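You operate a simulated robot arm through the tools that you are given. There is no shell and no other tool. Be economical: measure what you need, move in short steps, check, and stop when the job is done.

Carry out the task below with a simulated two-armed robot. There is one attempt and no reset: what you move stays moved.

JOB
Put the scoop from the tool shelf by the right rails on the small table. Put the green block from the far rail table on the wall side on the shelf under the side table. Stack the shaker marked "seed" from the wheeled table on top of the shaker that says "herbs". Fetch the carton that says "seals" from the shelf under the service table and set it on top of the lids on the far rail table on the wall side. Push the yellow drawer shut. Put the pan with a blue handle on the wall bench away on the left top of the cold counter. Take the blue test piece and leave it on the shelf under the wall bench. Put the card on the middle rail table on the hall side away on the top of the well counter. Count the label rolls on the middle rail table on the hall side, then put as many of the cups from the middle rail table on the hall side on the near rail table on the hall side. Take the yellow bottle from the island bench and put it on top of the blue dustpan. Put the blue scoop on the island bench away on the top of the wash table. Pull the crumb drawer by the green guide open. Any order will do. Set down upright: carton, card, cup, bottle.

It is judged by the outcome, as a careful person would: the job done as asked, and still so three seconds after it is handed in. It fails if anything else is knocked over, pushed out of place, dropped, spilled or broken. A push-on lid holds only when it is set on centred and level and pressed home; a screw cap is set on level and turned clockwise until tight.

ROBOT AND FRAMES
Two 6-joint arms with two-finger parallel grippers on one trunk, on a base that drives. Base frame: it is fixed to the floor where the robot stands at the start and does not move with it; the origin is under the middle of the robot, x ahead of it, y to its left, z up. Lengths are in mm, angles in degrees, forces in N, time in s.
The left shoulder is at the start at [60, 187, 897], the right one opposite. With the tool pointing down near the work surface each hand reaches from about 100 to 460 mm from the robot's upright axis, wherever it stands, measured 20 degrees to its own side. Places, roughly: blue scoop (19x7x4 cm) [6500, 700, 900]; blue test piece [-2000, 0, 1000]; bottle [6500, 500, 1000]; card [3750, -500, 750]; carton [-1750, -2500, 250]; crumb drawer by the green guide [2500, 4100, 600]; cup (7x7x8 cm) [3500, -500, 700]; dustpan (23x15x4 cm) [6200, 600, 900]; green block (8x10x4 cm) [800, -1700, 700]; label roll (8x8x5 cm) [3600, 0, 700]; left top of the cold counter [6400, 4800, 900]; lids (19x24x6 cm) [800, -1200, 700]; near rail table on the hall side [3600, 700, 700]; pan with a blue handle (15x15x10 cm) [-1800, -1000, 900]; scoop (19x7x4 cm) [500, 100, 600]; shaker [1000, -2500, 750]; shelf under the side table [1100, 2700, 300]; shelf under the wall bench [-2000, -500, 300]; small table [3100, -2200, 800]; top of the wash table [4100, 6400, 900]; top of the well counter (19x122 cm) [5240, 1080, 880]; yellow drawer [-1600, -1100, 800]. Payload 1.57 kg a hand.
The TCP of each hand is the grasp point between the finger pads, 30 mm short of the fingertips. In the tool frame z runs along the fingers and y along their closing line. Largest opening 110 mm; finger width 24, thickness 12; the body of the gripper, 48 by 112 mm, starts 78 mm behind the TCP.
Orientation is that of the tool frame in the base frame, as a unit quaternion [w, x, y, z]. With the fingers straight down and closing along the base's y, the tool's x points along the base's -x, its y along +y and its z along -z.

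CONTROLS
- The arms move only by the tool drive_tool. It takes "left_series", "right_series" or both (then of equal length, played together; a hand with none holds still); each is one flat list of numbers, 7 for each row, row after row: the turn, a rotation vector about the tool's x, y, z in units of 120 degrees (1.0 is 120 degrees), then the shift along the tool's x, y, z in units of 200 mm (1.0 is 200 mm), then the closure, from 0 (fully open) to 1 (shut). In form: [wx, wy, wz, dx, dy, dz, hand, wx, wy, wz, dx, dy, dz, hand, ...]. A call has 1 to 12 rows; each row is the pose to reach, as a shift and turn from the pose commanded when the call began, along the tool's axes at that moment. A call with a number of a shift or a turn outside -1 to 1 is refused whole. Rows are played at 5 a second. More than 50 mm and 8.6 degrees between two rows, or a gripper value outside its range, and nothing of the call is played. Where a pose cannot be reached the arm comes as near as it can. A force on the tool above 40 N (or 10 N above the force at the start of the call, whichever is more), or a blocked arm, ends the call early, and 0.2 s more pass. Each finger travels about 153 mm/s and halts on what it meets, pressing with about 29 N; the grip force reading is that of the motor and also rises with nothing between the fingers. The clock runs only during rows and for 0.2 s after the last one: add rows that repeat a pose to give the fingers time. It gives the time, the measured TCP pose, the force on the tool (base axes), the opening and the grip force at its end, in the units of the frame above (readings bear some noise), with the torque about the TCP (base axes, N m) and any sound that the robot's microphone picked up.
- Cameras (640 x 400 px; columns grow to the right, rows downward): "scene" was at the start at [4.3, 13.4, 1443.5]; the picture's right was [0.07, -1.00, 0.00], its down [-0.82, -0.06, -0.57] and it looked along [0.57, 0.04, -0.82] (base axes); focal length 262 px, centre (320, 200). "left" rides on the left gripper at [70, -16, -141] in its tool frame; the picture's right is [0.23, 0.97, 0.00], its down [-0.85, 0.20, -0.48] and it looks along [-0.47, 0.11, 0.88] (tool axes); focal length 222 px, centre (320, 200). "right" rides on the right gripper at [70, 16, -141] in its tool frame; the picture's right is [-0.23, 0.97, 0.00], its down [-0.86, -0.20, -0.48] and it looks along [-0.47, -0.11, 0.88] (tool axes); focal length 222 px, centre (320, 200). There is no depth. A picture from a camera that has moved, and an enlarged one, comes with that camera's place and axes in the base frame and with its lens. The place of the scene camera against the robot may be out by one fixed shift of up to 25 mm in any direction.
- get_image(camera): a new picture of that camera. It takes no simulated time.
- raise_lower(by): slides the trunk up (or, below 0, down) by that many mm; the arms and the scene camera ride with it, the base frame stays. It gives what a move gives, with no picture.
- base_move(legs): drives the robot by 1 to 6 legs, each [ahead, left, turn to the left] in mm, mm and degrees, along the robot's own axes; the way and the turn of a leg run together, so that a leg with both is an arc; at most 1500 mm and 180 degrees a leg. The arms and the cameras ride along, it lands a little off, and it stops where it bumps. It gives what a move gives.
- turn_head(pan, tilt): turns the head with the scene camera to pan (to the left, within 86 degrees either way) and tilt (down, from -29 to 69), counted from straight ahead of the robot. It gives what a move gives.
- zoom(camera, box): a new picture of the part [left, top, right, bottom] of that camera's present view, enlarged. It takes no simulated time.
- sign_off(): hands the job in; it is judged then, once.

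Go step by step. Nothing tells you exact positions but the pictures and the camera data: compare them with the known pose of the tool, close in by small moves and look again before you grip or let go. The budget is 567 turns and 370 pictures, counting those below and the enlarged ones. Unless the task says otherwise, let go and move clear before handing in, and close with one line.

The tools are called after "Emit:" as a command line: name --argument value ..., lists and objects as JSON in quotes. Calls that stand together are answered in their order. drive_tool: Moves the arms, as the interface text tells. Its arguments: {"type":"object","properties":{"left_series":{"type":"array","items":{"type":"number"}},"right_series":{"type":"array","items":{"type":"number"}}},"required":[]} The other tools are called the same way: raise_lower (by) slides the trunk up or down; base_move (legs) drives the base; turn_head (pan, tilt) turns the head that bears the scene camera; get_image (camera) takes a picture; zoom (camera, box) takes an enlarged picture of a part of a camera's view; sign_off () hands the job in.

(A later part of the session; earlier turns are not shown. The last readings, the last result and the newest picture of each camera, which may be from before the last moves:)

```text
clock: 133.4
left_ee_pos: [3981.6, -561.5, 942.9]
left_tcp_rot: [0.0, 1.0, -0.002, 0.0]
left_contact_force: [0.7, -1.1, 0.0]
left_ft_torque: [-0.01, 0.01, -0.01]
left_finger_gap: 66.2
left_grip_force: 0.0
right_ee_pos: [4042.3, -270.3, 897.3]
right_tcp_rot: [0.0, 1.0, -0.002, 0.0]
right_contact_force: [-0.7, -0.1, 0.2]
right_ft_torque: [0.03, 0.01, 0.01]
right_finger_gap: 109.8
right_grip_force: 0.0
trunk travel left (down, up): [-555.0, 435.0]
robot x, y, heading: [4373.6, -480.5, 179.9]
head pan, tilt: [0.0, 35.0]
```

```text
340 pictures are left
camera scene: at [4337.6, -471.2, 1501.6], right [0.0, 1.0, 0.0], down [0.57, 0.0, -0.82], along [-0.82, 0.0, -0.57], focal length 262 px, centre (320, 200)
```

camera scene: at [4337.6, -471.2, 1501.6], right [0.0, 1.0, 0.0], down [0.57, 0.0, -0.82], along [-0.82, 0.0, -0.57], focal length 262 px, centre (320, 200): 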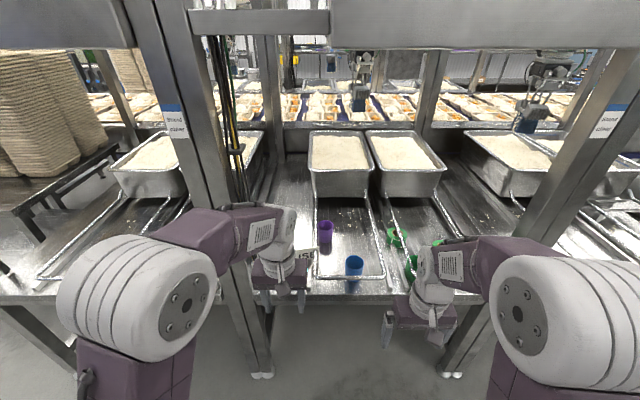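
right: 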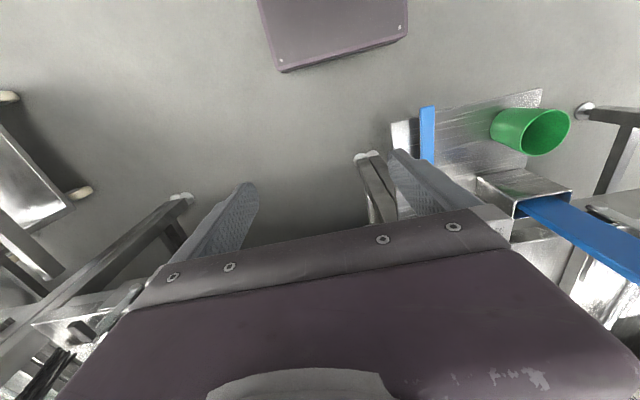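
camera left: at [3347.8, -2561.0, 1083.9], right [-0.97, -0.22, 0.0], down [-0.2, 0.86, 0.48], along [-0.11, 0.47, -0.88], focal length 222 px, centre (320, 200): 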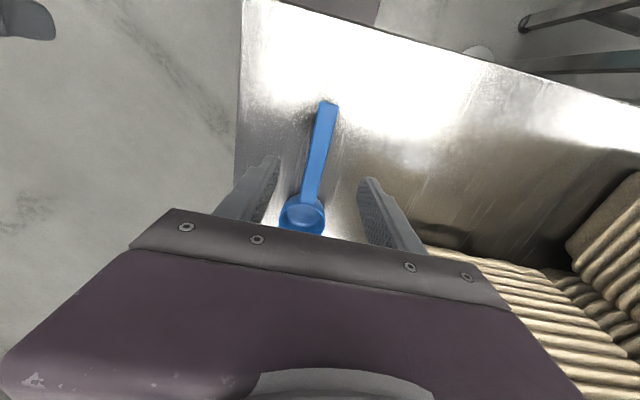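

Cups (purple, blue, green) are on the tray rails ahead. I'll spread the hands outward for a clear view and zoom.

Emit:
drive_tool --left_series '[0, 0, 0, 0.1, 0.2, 0, 0.4, 0, 0, 0, 0.2, 0.4, 0, 0.4, 0, 0, 0, 0.3, 0.6, 0, 0.4, 0, 0, 0, 0.3, 0.8, 0, 0.4]' --right_series '[0, 0, 0, 0.1, -0.2, 0, 0, 0, 0, 0, 0.2, -0.4, 0, 0, 0, 0, 0, 0.3, -0.6, 0, 0, 0, 0, 0, 0.3, -0.8, 0, 0]'

Emit:
zoom --camera "scene" --box '[270, 190, 430, 290]'

Emit:
zoom --camera "scene" --box '[380, 160, 620, 310]'

```text
clock: 134.4
left_ee_pos: [4040.5, -721.3, 941.3]
left_tcp_rot: [0.001, 1.0, -0.002, 0.0]
left_contact_force: [0.4, -0.1, 0.3]
left_ft_torque: [0.02, -0.01, 0.0]
left_finger_gap: 66.0
left_grip_force: 0.2
right_ee_pos: [4102.6, -108.9, 896.2]
right_tcp_rot: [0.0, 1.0, -0.001, 0.001]
right_contact_force: [-0.2, 0.0, -0.7]
right_ft_torque: [0.04, 0.01, 0.02]
right_finger_gap: 109.9
right_grip_force: 0.0
trunk travel left (down, up): [-555.0, 435.0]
robot x, y, heading: [4370.1, -483.1, 179.9]
head pan, tilt: [0.0, 35.0]
```

```text
4.00 times, centred on (350, 240) of scene
camera zoom: at [4336.1, -470.7, 1501.7], right [0.0, 1.0, 0.0], down [0.57, 0.0, -0.82], along [-0.82, 0.0, -0.57], focal length 1048 px, centre (200, 40)
```

zoom: 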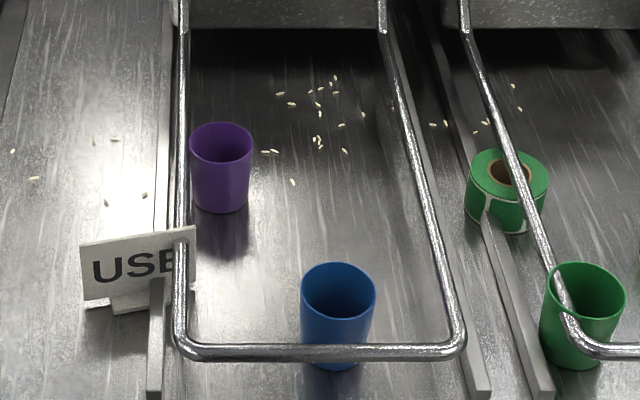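

```text
2.67 times, centred on (500, 235) of scene
camera zoom: at [4336.1, -470.7, 1501.7], right [0.0, 1.0, 0.0], down [0.57, 0.0, -0.82], along [-0.82, 0.0, -0.57], focal length 699 px, centre (-160, 107)
```

zoom: 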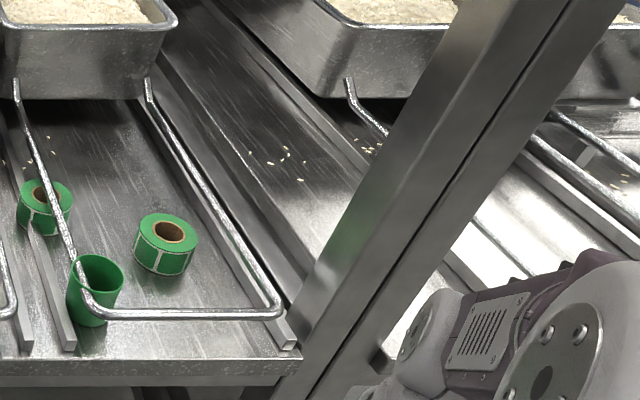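

I see three cups (purple, blue, green), a "USE" card and two green label rolls so far. I'll view from another angle to make sure no roll is hidden.

Emit:
base_move --legs '[[0, -600, 0]]'

Emit:
turn_head --pan 30 --tilt 35

Emit:
get_image --camera "scene"

Emit:
turn_head --pan -20 --tilt 35

Emit:
get_image --camera "scene"

```text
clock: 137.8
left_ee_pos: [4043.8, -122.7, 942.5]
left_tcp_rot: [0.0, 1.0, -0.002, 0.001]
left_contact_force: [0.1, 0.0, -0.1]
left_ft_torque: [0.02, -0.01, 0.0]
left_finger_gap: 66.0
left_grip_force: 0.1
right_ee_pos: [4104.8, 488.0, 896.1]
right_tcp_rot: [-0.001, 1.0, -0.002, -0.001]
right_contact_force: [0.0, 0.9, -0.4]
right_ft_torque: [-0.03, -0.01, 0.03]
right_finger_gap: 109.9
right_grip_force: 0.2
trunk travel left (down, up): [-555.0, 435.0]
robot x, y, heading: [4378.0, 120.8, 180.0]
head pan, tilt: [0.0, 35.0]
```

```text
clock: 138.7
left_ee_pos: [4042.8, -123.4, 942.1]
left_tcp_rot: [0.0, 1.0, -0.002, 0.0]
left_contact_force: [0.5, -0.4, -0.7]
left_ft_torque: [-0.01, -0.01, -0.02]
left_finger_gap: 66.1
left_grip_force: 0.2
right_ee_pos: [4105.2, 489.9, 896.7]
right_tcp_rot: [-0.001, 1.0, -0.002, 0.0]
right_contact_force: [0.1, -1.0, 0.2]
right_ft_torque: [0.0, -0.01, -0.01]
right_finger_gap: 110.0
right_grip_force: 0.1
trunk travel left (down, up): [-555.0, 435.0]
robot x, y, heading: [4375.0, 119.2, 179.9]
head pan, tilt: [30.0, 35.0]
```

```text
337 pictures are left
camera scene: at [4351.2, 82.7, 1501.7], right [-0.5, 0.87, 0.0], down [0.5, 0.28, -0.82], along [-0.71, -0.41, -0.57], focal length 262 px, centre (320, 200)
```

scene: 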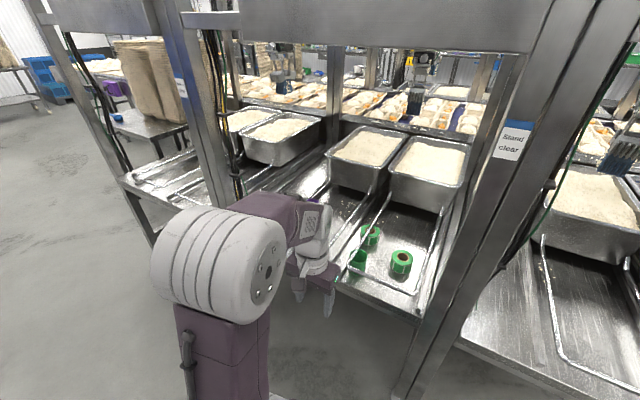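

```text
clock: 139.9
left_ee_pos: [4041.8, -124.4, 941.7]
left_tcp_rot: [0.0, 1.0, -0.003, 0.0]
left_contact_force: [0.8, -0.1, 0.1]
left_ft_torque: [0.04, -0.02, -0.03]
left_finger_gap: 66.0
left_grip_force: 0.0
right_ee_pos: [4105.0, 488.5, 896.4]
right_tcp_rot: [0.0, 1.0, -0.002, 0.0]
right_contact_force: [1.1, 0.1, 0.4]
right_ft_torque: [0.04, 0.0, 0.02]
right_finger_gap: 110.4
right_grip_force: 0.0
trunk travel left (down, up): [-555.0, 435.0]
robot x, y, heading: [4373.7, 115.6, 179.9]
head pan, tilt: [-20.0, 35.0]
```

```text
336 pictures are left
camera scene: at [4345.0, 156.6, 1501.7], right [0.34, 0.94, 0.0], down [0.54, -0.2, -0.82], along [-0.77, 0.28, -0.57], focal length 262 px, centre (320, 200)
```

scene: 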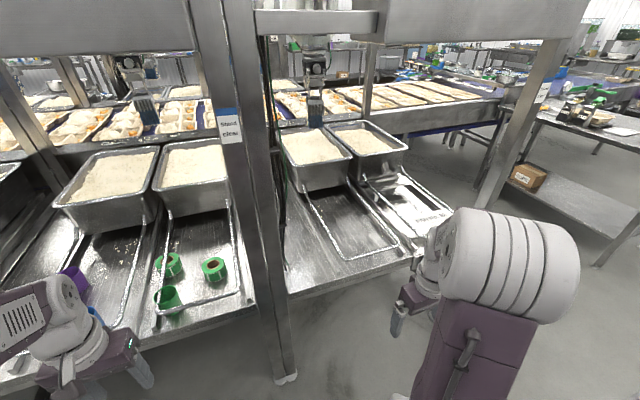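

Two label rolls counted so far; the left end of the table still needs a look. I'll look down with the wrist camera to judge my base, then reposition facing the left part.

Emit:
base_move --legs '[[0, 850, 0]]'

Emit:
turn_head --pan -20 --tilt 40

Emit:
get_image --camera "scene"

Emit:
get_image --camera "left"

```text
clock: 144.4
left_ee_pos: [4044.1, -975.4, 941.8]
left_tcp_rot: [-0.001, 1.0, 0.001, 0.0]
left_contact_force: [1.3, -0.7, -0.8]
left_ft_torque: [0.01, 0.0, -0.04]
left_finger_gap: 66.0
left_grip_force: 0.1
right_ee_pos: [4103.1, -363.3, 895.8]
right_tcp_rot: [0.0, 1.0, 0.002, 0.0]
right_contact_force: [0.0, 0.8, 0.1]
right_ft_torque: [-0.04, 0.02, 0.01]
right_finger_gap: 110.3
right_grip_force: 0.0
trunk travel left (down, up): [-555.0, 435.0]
robot x, y, heading: [4376.0, -730.1, -179.8]
head pan, tilt: [-20.0, 35.0]
```

```text
clock: 145.1
left_ee_pos: [4044.0, -974.9, 941.6]
left_tcp_rot: [0.0, 1.0, 0.001, -0.001]
left_contact_force: [-0.3, 0.1, 0.3]
left_ft_torque: [-0.01, 0.0, 0.0]
left_finger_gap: 66.2
left_grip_force: 0.0
right_ee_pos: [4101.8, -363.4, 897.2]
right_tcp_rot: [0.0, 1.0, 0.002, 0.001]
right_contact_force: [-0.5, -0.1, -1.0]
right_ft_torque: [0.03, -0.02, 0.01]
right_finger_gap: 109.9
right_grip_force: 0.0
trunk travel left (down, up): [-555.0, 435.0]
robot x, y, heading: [4373.4, -732.5, -179.7]
head pan, tilt: [-20.0, 40.0]
```

```text
335 pictures are left
camera scene: at [4347.5, -694.5, 1494.2], right [0.34, 0.94, 0.0], down [0.6, -0.22, -0.77], along [-0.72, 0.26, -0.64], focal length 262 px, centre (320, 200)
```

scene: 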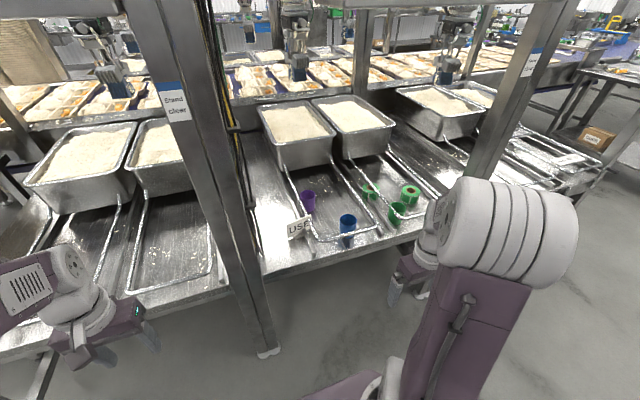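

```text
334 pictures are left
camera left: at [4113.3, -959.9, 1082.6], right [0.23, -0.97, 0.0], down [-0.85, -0.2, 0.48], along [-0.47, -0.11, -0.88], focal length 222 px, centre (320, 200)
```

left: 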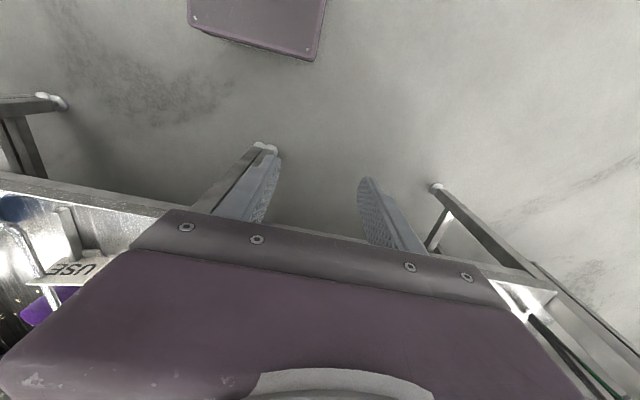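

Let me zoom on the table from this angle for the card, cups and rolls.

Emit:
zoom --camera "scene" --box '[230, 140, 440, 280]'

```text
2.86 times, centred on (335, 210) of scene
camera zoom: at [4347.5, -694.5, 1494.2], right [0.34, 0.94, 0.0], down [0.6, -0.22, -0.77], along [-0.72, 0.26, -0.64], focal length 749 px, centre (277, 171)
```

zoom: 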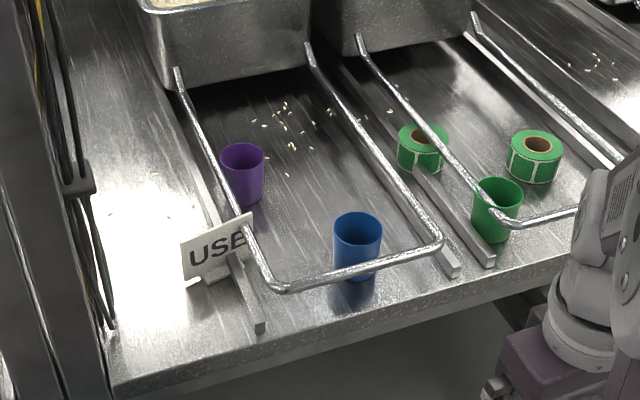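

I'll zoom in tightly on the card to see how it stands relative to the wire handle.

Emit:
zoom --camera "scene" --box '[284, 206, 332, 244]'

```text
10.53 times, centred on (308, 225) of scene
camera zoom: at [4347.5, -694.5, 1494.2], right [0.34, 0.94, 0.0], down [0.6, -0.22, -0.77], along [-0.72, 0.26, -0.64], focal length 2759 px, centre (446, -63)
```

zoom: 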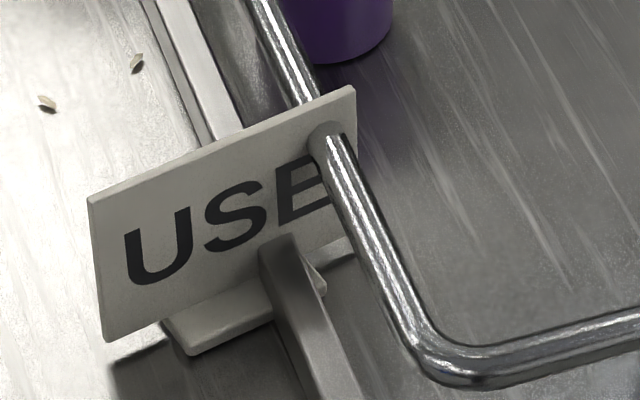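

The wire and rail are drawn passing through the card, so they look like scenery, though I'll keep the fingers away from them. Plan: left hand turned 77° for the card (plate grip), right hand for the blue cup. First I arrange the hands away from the table.

Emit:
drive_tool --left_series '[0, 0, 0.0713, -0.025, -0.0794, 0, 0.2, 0, 0, 0.1427, -0.05, -0.159, 0, 0.2, 0, 0, 0.214, -0.075, -0.238, 0, 0.2, 0, 0, 0.285, -0.1, -0.318, 0, 0.2, 0, 0, 0.3567, -0.125, -0.397, 0, 0.2, 0, 0, 0.428, -0.15, -0.477, 0, 0.2, 0, 0, 0.4993, -0.175, -0.556, 0, 0.2, 0, 0, 0.5707, -0.2, -0.635, 0, 0.2, 0, 0, 0.642, -0.225, -0.715, 0, 0.2, 0, 0, 0.642, -0.225, -0.715, 0, 0.2]' --right_series '[0, 0, 0, -0.0378, 0.111, 0, 0, 0, 0, 0, -0.0756, 0.222, 0, 0, 0, 0, 0, -0.113, 0.333, 0, 0, 0, 0, 0, -0.151, 0.444, 0, 0, 0, 0, 0, -0.189, 0.555, 0, 0, 0, 0, 0, -0.227, 0.667, 0, 0, 0, 0, 0, -0.265, 0.778, 0, 0, 0, 0, 0, -0.302, 0.889, 0, 0, 0, 0, 0, -0.34, 1, 0, 0, 0, 0, 0, -0.34, 1, 0, 0]'

Emit:
drive_tool --right_series '[0, 0, 0, 0, 0.17, 0, 0, 0, 0, 0, 0, 0.34, 0, 0, 0, 0, 0, 0, 0.34, 0, 0]'

Emit:
turn_head --pan 0 --tilt 50

Emit:
get_image --camera "scene"

```text
clock: 147.3
left_ee_pos: [3997.8, -833.4, 942.7]
left_tcp_rot: [0.001, 0.782, -0.623, 0.0]
left_contact_force: [-0.2, 0.1, 0.2]
left_ft_torque: [0.02, 0.0, -0.03]
left_finger_gap: 88.0
left_grip_force: 0.0
right_ee_pos: [4034.1, -564.5, 896.5]
right_tcp_rot: [-0.001, 1.0, 0.003, 0.0]
right_contact_force: [-1.4, 0.2, -0.1]
right_ft_torque: [-0.05, 0.0, 0.01]
right_finger_gap: 109.8
right_grip_force: 0.0
trunk travel left (down, up): [-555.0, 435.0]
robot x, y, heading: [4377.5, -728.6, -179.7]
head pan, tilt: [-20.0, 40.0]
```

```text
clock: 148.1
left_ee_pos: [3998.5, -832.1, 941.9]
left_tcp_rot: [0.001, 0.783, -0.622, 0.0]
left_contact_force: [0.5, -0.1, -0.5]
left_ft_torque: [0.0, -0.01, 0.02]
left_finger_gap: 87.9
left_grip_force: 0.0
right_ee_pos: [4035.7, -632.5, 895.8]
right_tcp_rot: [0.0, 1.0, 0.002, 0.0]
right_contact_force: [0.4, 0.3, 0.2]
right_ft_torque: [0.01, 0.01, 0.01]
right_finger_gap: 110.0
right_grip_force: 0.2
trunk travel left (down, up): [-555.0, 435.0]
robot x, y, heading: [4376.8, -730.9, -180.0]
head pan, tilt: [-20.0, 40.0]
```

```text
clock: 148.9
left_ee_pos: [3999.3, -833.1, 941.6]
left_tcp_rot: [-0.001, 0.783, -0.622, 0.0]
left_contact_force: [-0.5, -0.3, 0.1]
left_ft_torque: [0.02, 0.0, -0.02]
left_finger_gap: 88.5
left_grip_force: 0.1
right_ee_pos: [4036.1, -631.5, 895.8]
right_tcp_rot: [-0.001, 1.0, 0.001, 0.001]
right_contact_force: [-0.3, -0.7, 0.9]
right_ft_torque: [0.01, 0.0, -0.02]
right_finger_gap: 110.1
right_grip_force: 0.1
trunk travel left (down, up): [-555.0, 435.0]
robot x, y, heading: [4375.3, -730.8, -179.7]
head pan, tilt: [0.0, 50.0]
```

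```text
331 pictures are left
camera scene: at [4350.4, -723.3, 1480.0], right [0.0, 1.0, 0.0], down [0.77, 0.0, -0.64], along [-0.64, 0.0, -0.77], focal length 262 px, centre (320, 200)
```

scene: 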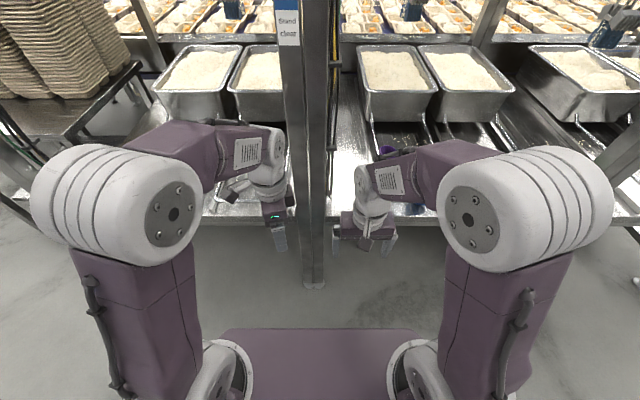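

Hands are arranged. Moving in front of card and cup: strafe, then ahead.

Emit:
base_move --legs '[[0, -287, 0], [330, 0, 0]]'

Emit:
get_image --camera "left"

Emit:
get_image --camera "right"

```text
clock: 152.7
left_ee_pos: [3667.7, -543.5, 941.4]
left_tcp_rot: [0.0, 0.781, -0.624, 0.0]
left_contact_force: [-0.5, -0.2, -0.3]
left_ft_torque: [-0.02, -0.05, -0.01]
left_finger_gap: 88.2
left_grip_force: 0.1
right_ee_pos: [3704.8, -342.5, 894.8]
right_tcp_rot: [0.0, 1.0, -0.001, 0.0]
right_contact_force: [0.5, -0.8, -0.4]
right_ft_torque: [-0.01, -0.03, 0.04]
right_finger_gap: 110.1
right_grip_force: 0.1
trunk travel left (down, up): [-555.0, 435.0]
robot x, y, heading: [4048.6, -445.3, 180.0]
head pan, tilt: [0.0, 50.0]
```

```text
330 pictures are left
camera left: at [3697.7, -608.5, 1082.8], right [-0.9, -0.44, 0.0], down [-0.38, 0.79, 0.48], along [-0.21, 0.43, -0.88], focal length 222 px, centre (320, 200)
```

left: 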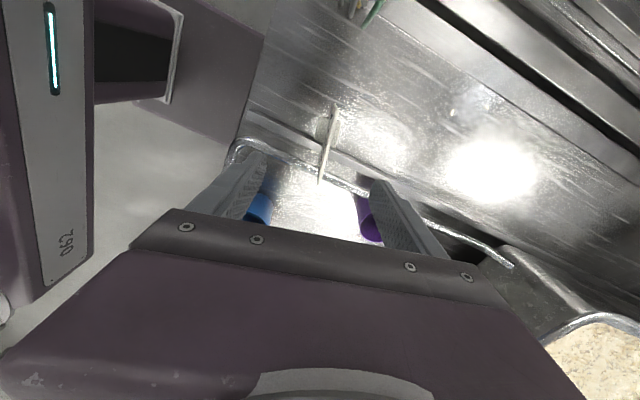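

```text
329 pictures are left
camera right: at [3775.3, -360.8, 1035.9], right [-0.23, -0.97, 0.0], down [-0.86, 0.2, 0.48], along [-0.47, 0.11, -0.88], focal length 222 px, centre (320, 200)
```

right: 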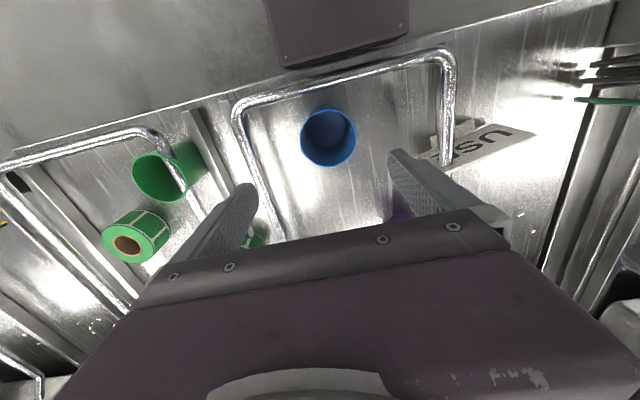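

Cup rim centre ≈ (3715, −356); card edge lies between the left fingers. Descend partway with both hands, correcting, and check.

Emit:
drive_tool --left_series '[0, 0, 0, 0, 0.057, 0.1, 0.2, 0, 0, 0, 0, 0.057, 0.25, 0.2, 0, 0, 0, 0, 0.057, 0.4, 0.2, 0, 0, 0, 0, 0.057, 0.5, 0.2, 0, 0, 0, 0, 0.057, 0.5, 0.2]' --right_series '[0, 0, 0, 0.05, 0.0675, 0.1, 0, 0, 0, 0, 0.05, 0.0675, 0.25, 0, 0, 0, 0, 0.05, 0.0675, 0.4, 0, 0, 0, 0, 0.05, 0.0675, 0.45, 0, 0, 0, 0, 0.05, 0.0675, 0.45, 0]'

Emit:
get_image --camera "left"

Emit:
get_image --camera "right"

```text
clock: 153.9
left_ee_pos: [3656.4, -546.9, 841.9]
left_tcp_rot: [0.001, 0.782, -0.624, -0.001]
left_contact_force: [0.1, -0.8, 0.1]
left_ft_torque: [-0.05, 0.02, 0.01]
left_finger_gap: 87.9
left_grip_force: 0.0
right_ee_pos: [3714.7, -356.8, 804.6]
right_tcp_rot: [0.0, 1.0, 0.0, 0.0]
right_contact_force: [0.2, 0.5, -0.4]
right_ft_torque: [-0.02, 0.04, -0.01]
right_finger_gap: 110.4
right_grip_force: 0.0
trunk travel left (down, up): [-555.0, 435.0]
robot x, y, heading: [4042.5, -441.9, 179.8]
head pan, tilt: [0.0, 50.0]
```

```text
328 pictures are left
camera left: at [3687.1, -611.2, 983.4], right [-0.9, -0.44, 0.0], down [-0.38, 0.79, 0.48], along [-0.21, 0.43, -0.88], focal length 222 px, centre (320, 200)
```

left: 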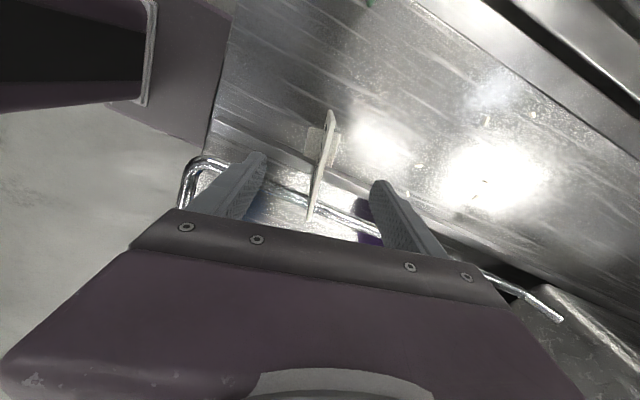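

```text
327 pictures are left
camera right: at [3786.1, -374.1, 945.8], right [-0.23, -0.97, 0.0], down [-0.85, 0.2, 0.48], along [-0.47, 0.11, -0.88], focal length 222 px, centre (320, 200)
```

right: 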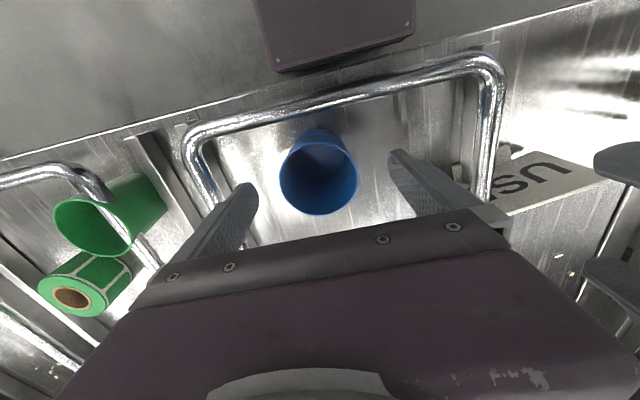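

Both centred. Final descent and closing both grippers.

Emit:
drive_tool --left_series '[0, 0, 0, 0, 0, 0.13, 0.2, 0, 0, 0, 0, 0, 0.26, 0.2, 0, 0, 0, 0, 0, 0.26, 0.6, 0, 0, 0, 0, 0, 0.26, 1, 0, 0, 0, 0, 0, 0.26, 1, 0, 0, 0, 0, 0, 0.26, 1]' --right_series '[0, 0, 0, 0, 0, 0.15, 0, 0, 0, 0, 0, 0, 0.3, 0, 0, 0, 0, 0, 0, 0.3, 0.2, 0, 0, 0, 0, 0, 0.3, 1, 0, 0, 0, 0, 0, 0.3, 1, 0, 0, 0, 0, 0, 0.3, 1]'

Emit:
get_image --camera "left"

Emit:
get_image --camera "right"

```text
clock: 155.3
left_ee_pos: [3655.6, -547.0, 790.3]
left_tcp_rot: [0.0, 0.782, -0.624, 0.0]
left_contact_force: [-1.0, 0.1, -1.3]
left_ft_torque: [-0.02, 0.01, 0.04]
left_finger_gap: 3.7
left_grip_force: 24.7
right_ee_pos: [3715.1, -356.2, 745.7]
right_tcp_rot: [0.0, 1.0, -0.001, 0.001]
right_contact_force: [0.1, -0.1, 1.2]
right_ft_torque: [0.04, -0.01, 0.0]
right_finger_gap: 65.5
right_grip_force: 29.3
trunk travel left (down, up): [-555.0, 435.0]
robot x, y, heading: [4045.3, -441.3, 179.9]
head pan, tilt: [0.0, 50.0]
```

```text
326 pictures are left
camera left: at [3686.3, -611.6, 931.0], right [-0.9, -0.44, 0.0], down [-0.38, 0.79, 0.48], along [-0.21, 0.43, -0.88], focal length 222 px, centre (320, 200)
```

left: 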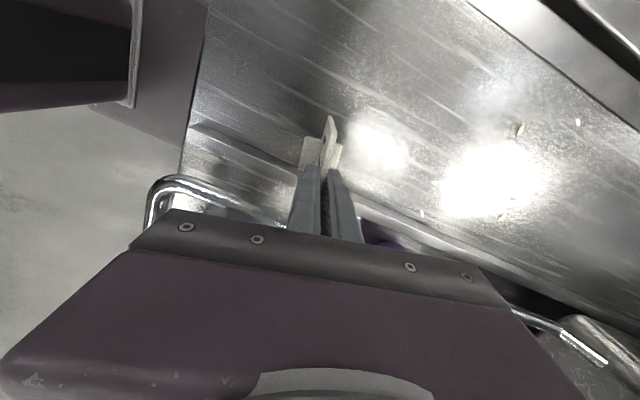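

```text
325 pictures are left
camera right: at [3785.4, -374.2, 886.1], right [-0.23, -0.97, 0.0], down [-0.85, 0.2, 0.48], along [-0.47, 0.11, -0.88], focal length 222 px, centre (320, 200)
```

right: 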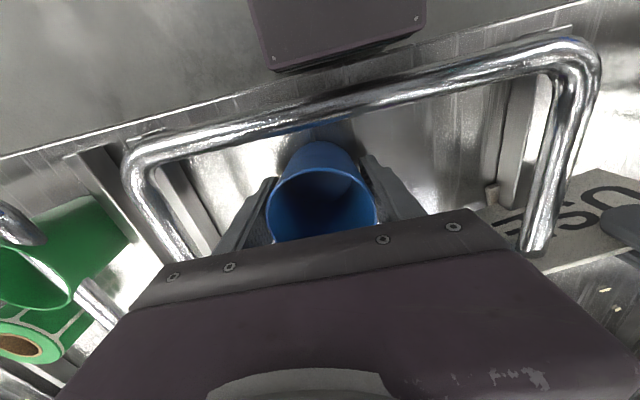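

Both gripped (card 3.7 mm, cup 65.5 mm). Lifting with the trunk.

Emit:
raise_lower --by 180

Emit:
get_image --camera "scene"

Emit:
get_image --camera "left"

```text
clock: 157.3
left_ee_pos: [3659.0, -544.7, 962.0]
left_tcp_rot: [0.002, 0.782, -0.624, -0.001]
left_contact_force: [0.9, -0.5, -0.3]
left_ft_torque: [0.02, -0.01, -0.01]
left_finger_gap: 3.7
left_grip_force: 24.9
right_ee_pos: [3723.9, -352.9, 911.6]
right_tcp_rot: [-0.003, 1.0, 0.0, 0.008]
right_contact_force: [0.5, -0.2, 0.3]
right_ft_torque: [-0.01, 0.01, -0.03]
right_finger_gap: 65.8
right_grip_force: 29.2
trunk travel left (down, up): [-735.0, 255.0]
robot x, y, heading: [4049.9, -443.4, 180.1]
head pan, tilt: [0.0, 50.0]
```

```text
324 pictures are left
camera scene: at [4025.3, -433.5, 1651.9], right [0.0, 1.0, 0.0], down [0.76, 0.0, -0.64], along [-0.64, 0.0, -0.76], focal length 262 px, centre (320, 200)
```

scene: 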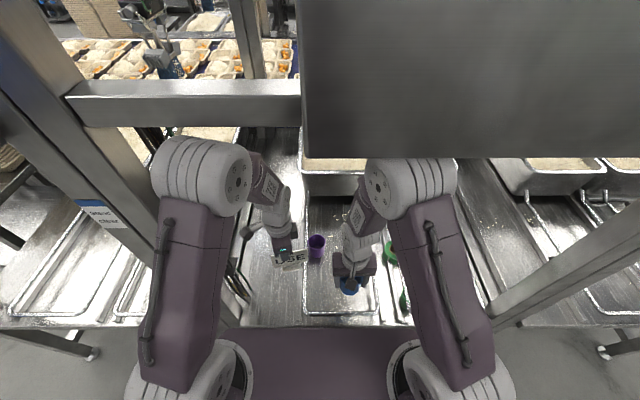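

```text
323 pictures are left
camera left: at [3690.2, -609.8, 1104.2], right [-0.9, -0.44, 0.0], down [-0.38, 0.79, 0.48], along [-0.21, 0.43, -0.88], focal length 222 px, centre (320, 200)
```

left: 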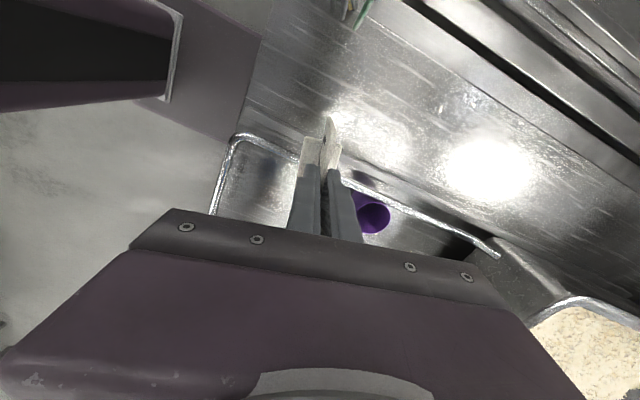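

The hands lagged the trunk (166–171 of 180 mm) – elbows may be touching the overhead box. I'll lower 40 mm right away, then back off.

Emit:
raise_lower --by -40

Emit:
base_move --legs '[[-450, 0, 0]]'

Emit:
get_image --camera "scene"

Emit:
get_image --camera "right"

```text
clock: 158.1
left_ee_pos: [3655.4, -546.0, 931.4]
left_tcp_rot: [0.0, 0.781, -0.624, 0.0]
left_contact_force: [0.3, -0.4, -0.6]
left_ft_torque: [0.0, -0.02, -0.01]
left_finger_gap: 3.6
left_grip_force: 23.7
right_ee_pos: [3715.2, -356.1, 885.9]
right_tcp_rot: [0.0, 1.0, -0.001, 0.001]
right_contact_force: [-0.6, 0.1, -0.4]
right_ft_torque: [-0.01, -0.01, -0.01]
right_finger_gap: 65.7
right_grip_force: 29.1
trunk travel left (down, up): [-695.0, 295.0]
robot x, y, heading: [4044.3, -442.9, 180.0]
head pan, tilt: [0.0, 50.0]
```

```text
clock: 160.8
left_ee_pos: [4101.0, -548.4, 929.9]
left_tcp_rot: [0.0, 0.781, -0.624, 0.0]
left_contact_force: [0.2, 0.7, 0.3]
left_ft_torque: [-0.01, 0.02, 0.03]
left_finger_gap: 3.9
left_grip_force: 25.3
right_ee_pos: [4162.3, -358.2, 885.3]
right_tcp_rot: [-0.001, 1.0, -0.001, 0.0]
right_contact_force: [-0.4, 0.3, -0.5]
right_ft_torque: [0.01, -0.01, 0.02]
right_finger_gap: 65.8
right_grip_force: 28.5
trunk travel left (down, up): [-695.0, 295.0]
robot x, y, heading: [4490.8, -448.6, 179.9]
head pan, tilt: [0.0, 50.0]
```

```text
322 pictures are left
camera scene: at [4465.8, -437.2, 1620.0], right [0.0, 1.0, 0.0], down [0.77, 0.0, -0.64], along [-0.64, 0.0, -0.77], focal length 262 px, centre (320, 200)
```

scene: 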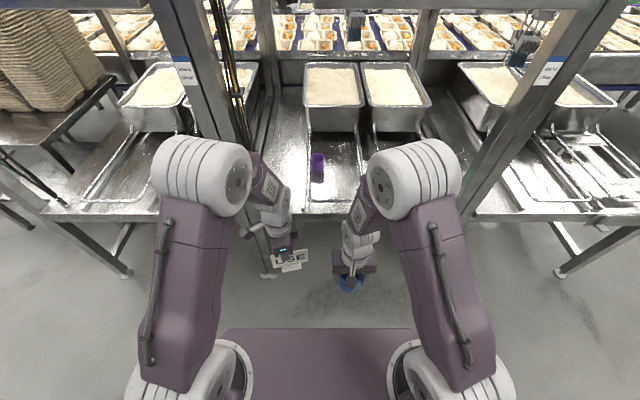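

```text
321 pictures are left
camera right: at [4231.3, -375.2, 1025.9], right [-0.23, -0.97, 0.0], down [-0.86, 0.2, 0.48], along [-0.47, 0.11, -0.88], focal length 222 px, centre (320, 200)
```

right: 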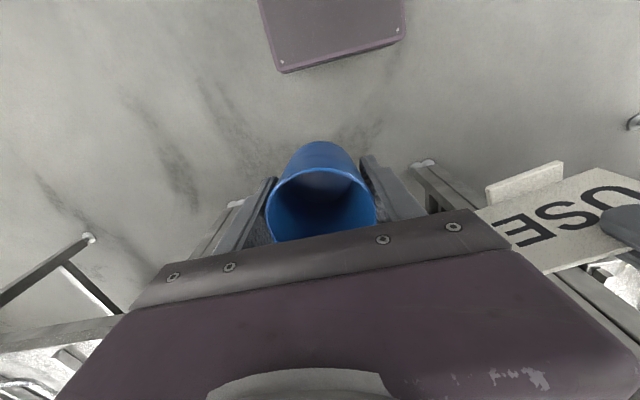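

All good again. Strafe right (+y) along to the near rail table and look at it.

Emit:
base_move --legs '[[0, -1000, 0]]'

Emit:
turn_head --pan -10 --tilt 40

Emit:
get_image --camera "scene"

```text
clock: 166.0
left_ee_pos: [4105.9, 450.8, 930.1]
left_tcp_rot: [0.0, 0.782, -0.624, 0.0]
left_contact_force: [0.2, -0.4, -0.3]
left_ft_torque: [-0.03, -0.02, -0.04]
left_finger_gap: 4.0
left_grip_force: 24.7
right_ee_pos: [4164.7, 640.8, 884.4]
right_tcp_rot: [0.0, 1.0, -0.001, 0.0]
right_contact_force: [-0.9, -0.5, -0.4]
right_ft_torque: [0.02, 0.0, 0.0]
right_finger_gap: 65.7
right_grip_force: 29.0
trunk travel left (down, up): [-695.0, 295.0]
robot x, y, heading: [4493.8, 551.9, 179.6]
head pan, tilt: [0.0, 50.0]
```

```text
clock: 166.7
left_ee_pos: [4103.5, 451.7, 930.4]
left_tcp_rot: [0.0, 0.782, -0.624, 0.0]
left_contact_force: [0.1, -0.7, -0.1]
left_ft_torque: [-0.03, 0.01, 0.03]
left_finger_gap: 3.5
left_grip_force: 25.1
right_ee_pos: [4163.0, 642.4, 884.0]
right_tcp_rot: [0.0, 1.0, -0.001, 0.0]
right_contact_force: [-0.2, 0.1, -0.2]
right_ft_torque: [0.02, 0.03, -0.03]
right_finger_gap: 65.6
right_grip_force: 28.3
trunk travel left (down, up): [-695.0, 295.0]
robot x, y, heading: [4493.5, 551.8, 179.9]
head pan, tilt: [-10.0, 40.0]
```

```text
320 pictures are left
camera scene: at [4462.0, 576.1, 1634.1], right [0.18, 0.98, 0.0], down [0.63, -0.11, -0.77], along [-0.75, 0.13, -0.64], focal length 262 px, centre (320, 200)
```

scene: 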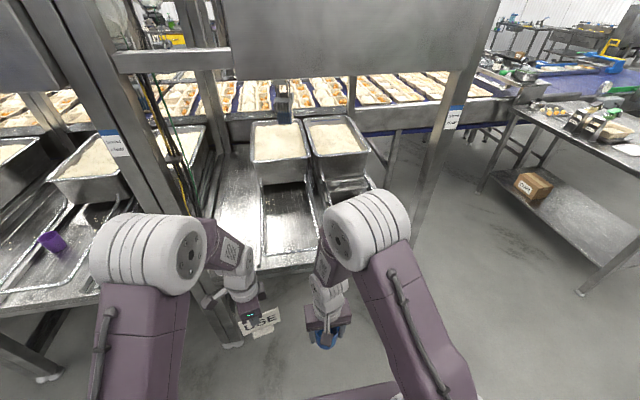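

I'll zoom on the near table's left part to find flat spots.

Emit:
zoom --camera "scene" --box '[190, 140, 380, 280]'

```text
2.86 times, centred on (285, 210) of scene
camera zoom: at [4462.0, 576.1, 1634.1], right [0.18, 0.98, 0.0], down [0.63, -0.11, -0.77], along [-0.75, 0.13, -0.64], focal length 749 px, centre (420, 171)
```

zoom: 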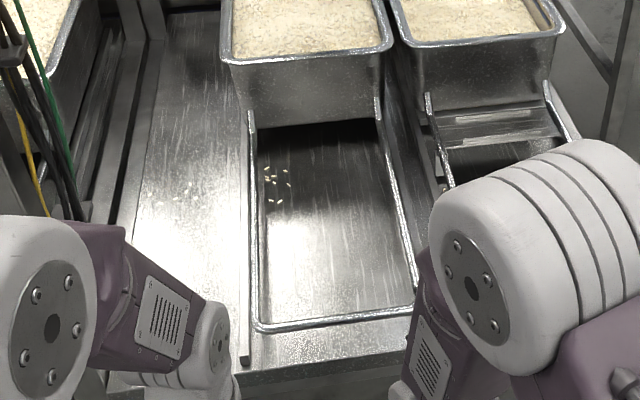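

Flat area inside the left pan's wire handle, around (3690, 600). I'll lower 30 mm and drive the cup over there, keeping the card clear of the post.

Emit:
raise_lower --by -30

Emit:
base_move --legs '[[465, 42, 0]]'

Emit:
get_image --camera "right"

Emit:
get_image --camera "scene"

```text
clock: 167.5
left_ee_pos: [4105.1, 450.7, 900.4]
left_tcp_rot: [0.001, 0.781, -0.625, -0.001]
left_contact_force: [0.1, 0.3, 0.0]
left_ft_torque: [0.03, -0.06, 0.02]
left_finger_gap: 3.7
left_grip_force: 24.6
right_ee_pos: [4163.8, 641.7, 855.5]
right_tcp_rot: [0.0, 1.0, -0.001, 0.001]
right_contact_force: [0.5, 0.2, -0.9]
right_ft_torque: [-0.02, 0.04, -0.02]
right_finger_gap: 65.7
right_grip_force: 28.6
trunk travel left (down, up): [-665.0, 325.0]
robot x, y, heading: [4491.4, 554.1, 179.8]
head pan, tilt: [-10.0, 40.0]
```

```text
clock: 170.3
left_ee_pos: [3639.1, 406.3, 899.9]
left_tcp_rot: [0.0, 0.783, -0.622, 0.001]
left_contact_force: [-0.4, -0.4, -0.9]
left_ft_torque: [0.02, -0.02, 0.01]
left_finger_gap: 4.1
left_grip_force: 24.7
right_ee_pos: [3698.2, 596.6, 854.4]
right_tcp_rot: [0.0, 1.0, 0.002, 0.0]
right_contact_force: [0.2, 0.4, 0.5]
right_ft_torque: [-0.01, 0.02, 0.01]
right_finger_gap: 65.6
right_grip_force: 29.2
trunk travel left (down, up): [-665.0, 325.0]
robot x, y, heading: [4026.3, 507.1, -179.8]
head pan, tilt: [-10.0, 40.0]
```

```text
318 pictures are left
camera right: at [3768.3, 579.5, 996.1], right [-0.22, -0.97, 0.0], down [-0.86, 0.2, 0.48], along [-0.47, 0.11, -0.88], focal length 222 px, centre (320, 200)
```

right: 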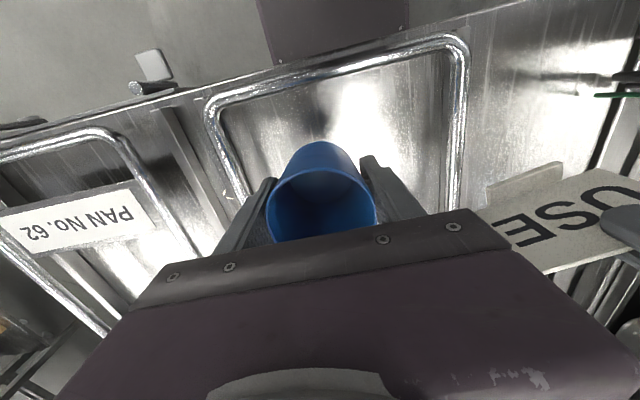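

```text
317 pictures are left
camera scene: at [3996.5, 533.5, 1604.1], right [0.17, 0.99, 0.0], down [0.63, -0.11, -0.77], along [-0.75, 0.13, -0.64], focal length 262 px, centre (320, 200)
```

scene: 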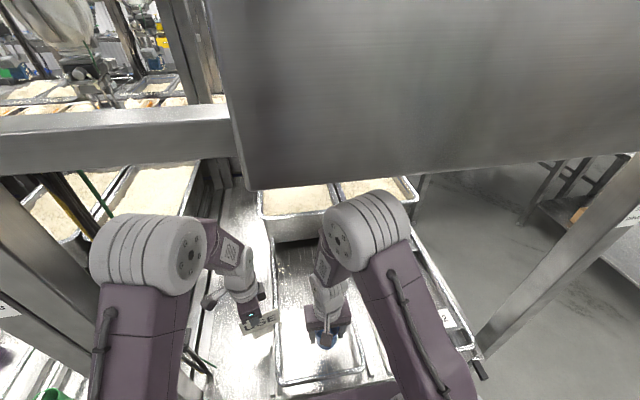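

The cup is over the loop's interior. Lowering the right hand toward the table.

Emit:
drive_tool --right_series '[0, 0, 0, 0, 0, 0.15, 1, 0, 0, 0, 0, 0, 0.3, 1, 0, 0, 0, 0, 0, 0.42, 1, 0, 0, 0, 0, 0, 0.5, 1, 0, 0, 0, 0, 0, 0.515, 1, 0, 0, 0, 0, 0, 0.53, 1, 0, 0, 0, 0, 0, 0.53, 1]'

Emit:
get_image --camera "right"

```text
clock: 171.9
left_ee_pos: [3638.1, 406.7, 899.7]
left_tcp_rot: [0.0, 0.783, -0.621, 0.001]
left_contact_force: [0.0, 0.3, -0.3]
left_ft_torque: [-0.02, 0.02, 0.0]
left_finger_gap: 3.9
left_grip_force: 24.7
right_ee_pos: [3697.1, 596.7, 749.7]
right_tcp_rot: [0.0, 1.0, 0.002, 0.0]
right_contact_force: [0.1, -0.5, -0.5]
right_ft_torque: [0.02, 0.0, 0.02]
right_finger_gap: 65.5
right_grip_force: 29.2
trunk travel left (down, up): [-665.0, 325.0]
robot x, y, heading: [4031.2, 507.3, -179.7]
head pan, tilt: [-10.0, 40.0]
```

```text
316 pictures are left
camera right: at [3768.1, 579.6, 890.0], right [-0.22, -0.97, 0.0], down [-0.86, 0.2, 0.48], along [-0.47, 0.11, -0.88], focal length 222 px, centre (320, 200)
```

right: 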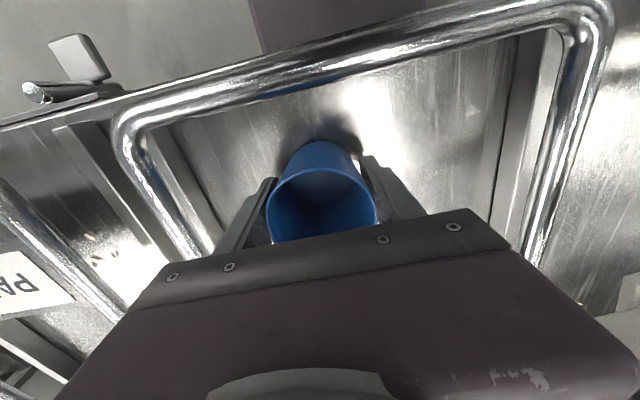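

Close to the table now; fine steps until contact.

Emit:
drive_tool --right_series '[0, 0, 0, 0, 0, 0.01, 1, 0, 0, 0, 0, 0, 0.015, 1, 0, 0, 0, 0, 0, 0.02, 1, 0, 0, 0, 0, 0, 0.02, 1]'

Emit:
drive_tool --right_series '[0, 0, 0, 0, 0, 0.005, 1, 0, 0, 0, 0, 0, 0.01, 1, 0, 0, 0, 0, 0, 0.01, 1]'

```text
clock: 172.9
left_ee_pos: [3639.6, 405.7, 900.4]
left_tcp_rot: [0.0, 0.783, -0.622, 0.001]
left_contact_force: [-0.3, -0.3, 0.0]
left_ft_torque: [-0.01, -0.01, -0.01]
left_finger_gap: 3.6
left_grip_force: 24.4
right_ee_pos: [3698.8, 597.9, 746.0]
right_tcp_rot: [0.0, 1.0, 0.001, 0.0]
right_contact_force: [0.6, 0.4, -0.4]
right_ft_torque: [0.0, -0.02, -0.02]
right_finger_gap: 65.8
right_grip_force: 29.6
trunk travel left (down, up): [-665.0, 325.0]
robot x, y, heading: [4027.5, 509.3, -179.8]
head pan, tilt: [-10.0, 40.0]
```

```text
clock: 173.7
left_ee_pos: [3640.7, 407.0, 900.1]
left_tcp_rot: [0.001, 0.783, -0.622, 0.0]
left_contact_force: [0.2, 0.9, -0.6]
left_ft_torque: [-0.07, 0.02, -0.02]
left_finger_gap: 3.5
left_grip_force: 24.4
right_ee_pos: [3696.9, 597.0, 744.0]
right_tcp_rot: [0.0, 1.0, 0.001, -0.001]
right_contact_force: [-2.5, 0.6, 16.6]
right_ft_torque: [-0.05, 0.07, 0.06]
right_finger_gap: 65.9
right_grip_force: 28.7
trunk travel left (down, up): [-665.0, 325.0]
robot x, y, heading: [4027.9, 514.0, -179.6]
head pan, tilt: [-10.0, 40.0]
```

Contact (16.6 N). Relieve 1 mm, open, rise.

Emit:
drive_tool --right_series '[0, 0, 0, 0, 0, -0.005, 0.6, 0, 0, 0, 0, 0, -0.005, 0.1, 0, 0, 0, 0, 0, -0.005, 0, 0, 0, 0, 0, 0, -0.1, 0, 0, 0, 0, 0, 0, -0.3, 0, 0, 0, 0, 0, 0, -0.5, 0, 0, 0, 0, 0, 0, -0.6, 0]'

Emit:
get_image --camera "right"

```text
clock: 175.3
left_ee_pos: [3639.4, 406.8, 900.4]
left_tcp_rot: [0.001, 0.783, -0.622, -0.001]
left_contact_force: [0.5, 0.9, -0.6]
left_ft_torque: [0.03, 0.0, 0.03]
left_finger_gap: 3.8
left_grip_force: 24.8
right_ee_pos: [3697.2, 597.8, 863.9]
right_tcp_rot: [0.0, 1.0, 0.002, 0.0]
right_contact_force: [0.0, 0.3, 0.2]
right_ft_torque: [0.01, -0.02, 0.01]
right_finger_gap: 110.0
right_grip_force: 0.1
trunk travel left (down, up): [-665.0, 325.0]
robot x, y, heading: [4028.3, 514.1, -179.9]
head pan, tilt: [-10.0, 40.0]
```

```text
315 pictures are left
camera right: at [3768.1, 579.9, 1004.5], right [-0.22, -0.97, 0.0], down [-0.86, 0.2, 0.48], along [-0.47, 0.11, -0.88], focal length 222 px, centre (320, 200)
```

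right: 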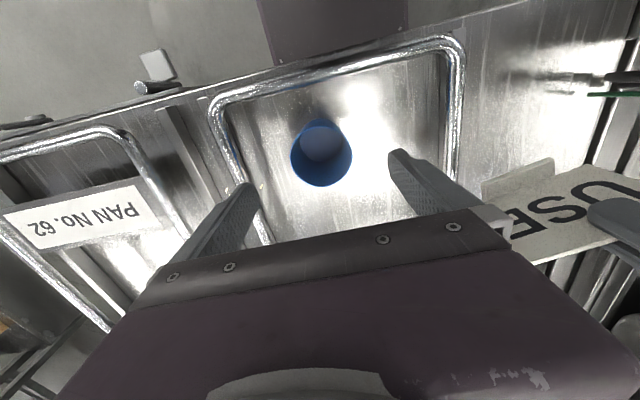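

Cup stands on the near table. Now the card: back off, raise, turn around to face the well counter and look.

Emit:
base_move --legs '[[-450, 0, 0], [0, 0, 180]]'

Emit:
raise_lower --by 150

Emit:
turn_head --pan 20 --tilt 35

Emit:
get_image --camera "scene"

```text
clock: 185.3
left_ee_pos: [4863.7, 610.9, 900.4]
left_tcp_rot: [0.0, 0.627, 0.779, 0.001]
left_contact_force: [0.3, -0.4, -0.6]
left_ft_torque: [0.02, 0.03, -0.03]
left_finger_gap: 3.8
left_grip_force: 24.8
right_ee_pos: [4803.9, 421.0, 863.4]
right_tcp_rot: [0.0, 0.006, 1.0, 0.001]
right_contact_force: [-0.2, 0.3, 0.4]
right_ft_torque: [-0.04, 0.03, 0.01]
right_finger_gap: 110.0
right_grip_force: 0.1
trunk travel left (down, up): [-665.0, 325.0]
robot x, y, heading: [4475.7, 511.1, -0.6]
head pan, tilt: [-10.0, 40.0]
```

```text
clock: 187.0
left_ee_pos: [4864.0, 610.2, 1051.3]
left_tcp_rot: [0.0, 0.627, 0.779, 0.0]
left_contact_force: [0.6, 1.1, 0.0]
left_ft_torque: [0.0, -0.03, 0.0]
left_finger_gap: 3.6
left_grip_force: 24.7
right_ee_pos: [4803.4, 419.7, 1013.9]
right_tcp_rot: [0.0, 0.006, 1.0, 0.0]
right_contact_force: [0.6, -0.7, 0.0]
right_ft_torque: [0.0, -0.01, -0.02]
right_finger_gap: 110.0
right_grip_force: 0.1
trunk travel left (down, up): [-815.0, 175.0]
robot x, y, heading: [4477.2, 516.7, -0.9]
head pan, tilt: [-10.0, 40.0]
```

```text
clock: 188.0
left_ee_pos: [4864.4, 610.4, 1051.2]
left_tcp_rot: [0.0, 0.627, 0.779, 0.0]
left_contact_force: [0.2, -0.4, 0.3]
left_ft_torque: [-0.02, 0.02, 0.0]
left_finger_gap: 3.5
left_grip_force: 24.3
right_ee_pos: [4804.2, 419.5, 1014.1]
right_tcp_rot: [0.0, 0.006, 1.0, 0.0]
right_contact_force: [-0.4, 0.2, 0.0]
right_ft_torque: [0.02, 0.01, -0.01]
right_finger_gap: 109.8
right_grip_force: 0.1
trunk travel left (down, up): [-815.0, 175.0]
robot x, y, heading: [4471.6, 509.1, -1.0]
head pan, tilt: [20.0, 35.0]
```

```text
314 pictures are left
camera scene: at [4489.5, 549.1, 1761.7], right [0.33, -0.94, 0.0], down [-0.54, -0.19, -0.82], along [0.77, 0.27, -0.57], focal length 262 px, centre (320, 200)
```

scene: 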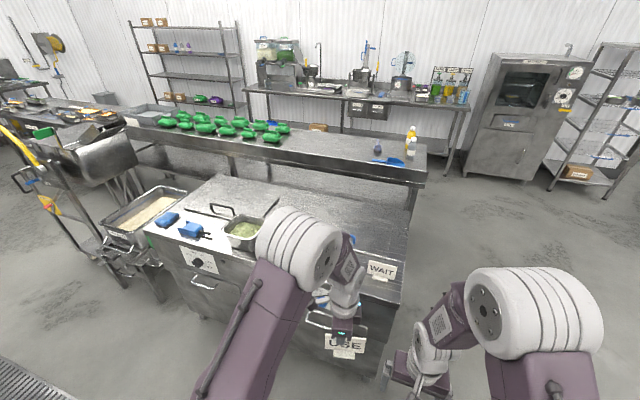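

The well counter is ahead-left, with a "WAIT" card, a green tray and blue items on its front strip. I'll move along it for an unobstructed look.

Emit:
base_move --legs '[[0, 750, 1]]'

Emit:
turn_head --pan -22 --tilt 40

Emit:
get_image --camera "scene"

```text
clock: 192.0
left_ee_pos: [4864.3, 1362.6, 1049.8]
left_tcp_rot: [0.0, 0.621, 0.784, 0.001]
left_contact_force: [0.1, 0.2, -0.5]
left_ft_torque: [0.05, 0.03, 0.02]
left_finger_gap: 4.0
left_grip_force: 24.2
right_ee_pos: [4807.1, 1171.4, 1012.9]
right_tcp_rot: [-0.001, -0.004, 1.0, 0.0]
right_contact_force: [-0.6, -0.2, -0.4]
right_ft_torque: [0.02, 0.03, 0.09]
right_finger_gap: 109.9
right_grip_force: 0.1
trunk travel left (down, up): [-815.0, 175.0]
robot x, y, heading: [4478.0, 1256.9, 0.4]
head pan, tilt: [20.0, 35.0]
```

```text
clock: 193.1
left_ee_pos: [4865.4, 1362.2, 1049.8]
left_tcp_rot: [0.0, 0.62, 0.784, 0.0]
left_contact_force: [0.2, -0.3, 0.6]
left_ft_torque: [0.04, -0.02, 0.02]
left_finger_gap: 4.1
left_grip_force: 24.8
right_ee_pos: [4807.2, 1171.9, 1014.1]
right_tcp_rot: [0.0, -0.004, 1.0, 0.0]
right_contact_force: [-1.0, 0.5, -0.4]
right_ft_torque: [0.01, 0.0, 0.0]
right_finger_gap: 110.0
right_grip_force: 0.0
trunk travel left (down, up): [-815.0, 175.0]
robot x, y, heading: [4476.5, 1256.8, 0.3]
head pan, tilt: [-22.0, 40.0]
```

```text
313 pictures are left
camera scene: at [4487.4, 1233.6, 1754.1], right [-0.37, -0.93, 0.0], down [-0.6, 0.24, -0.77], along [0.71, -0.28, -0.64], focal length 262 px, centre (320, 200)
```

scene: 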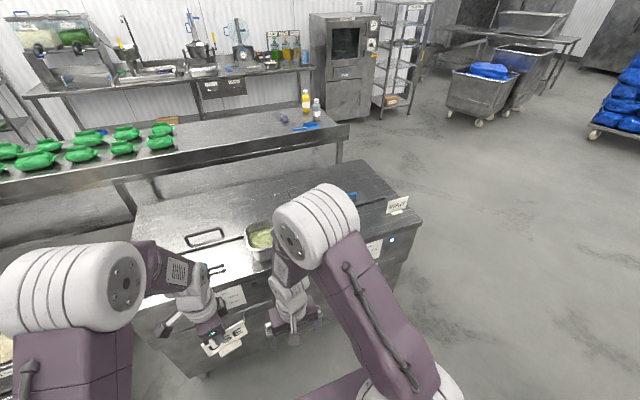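

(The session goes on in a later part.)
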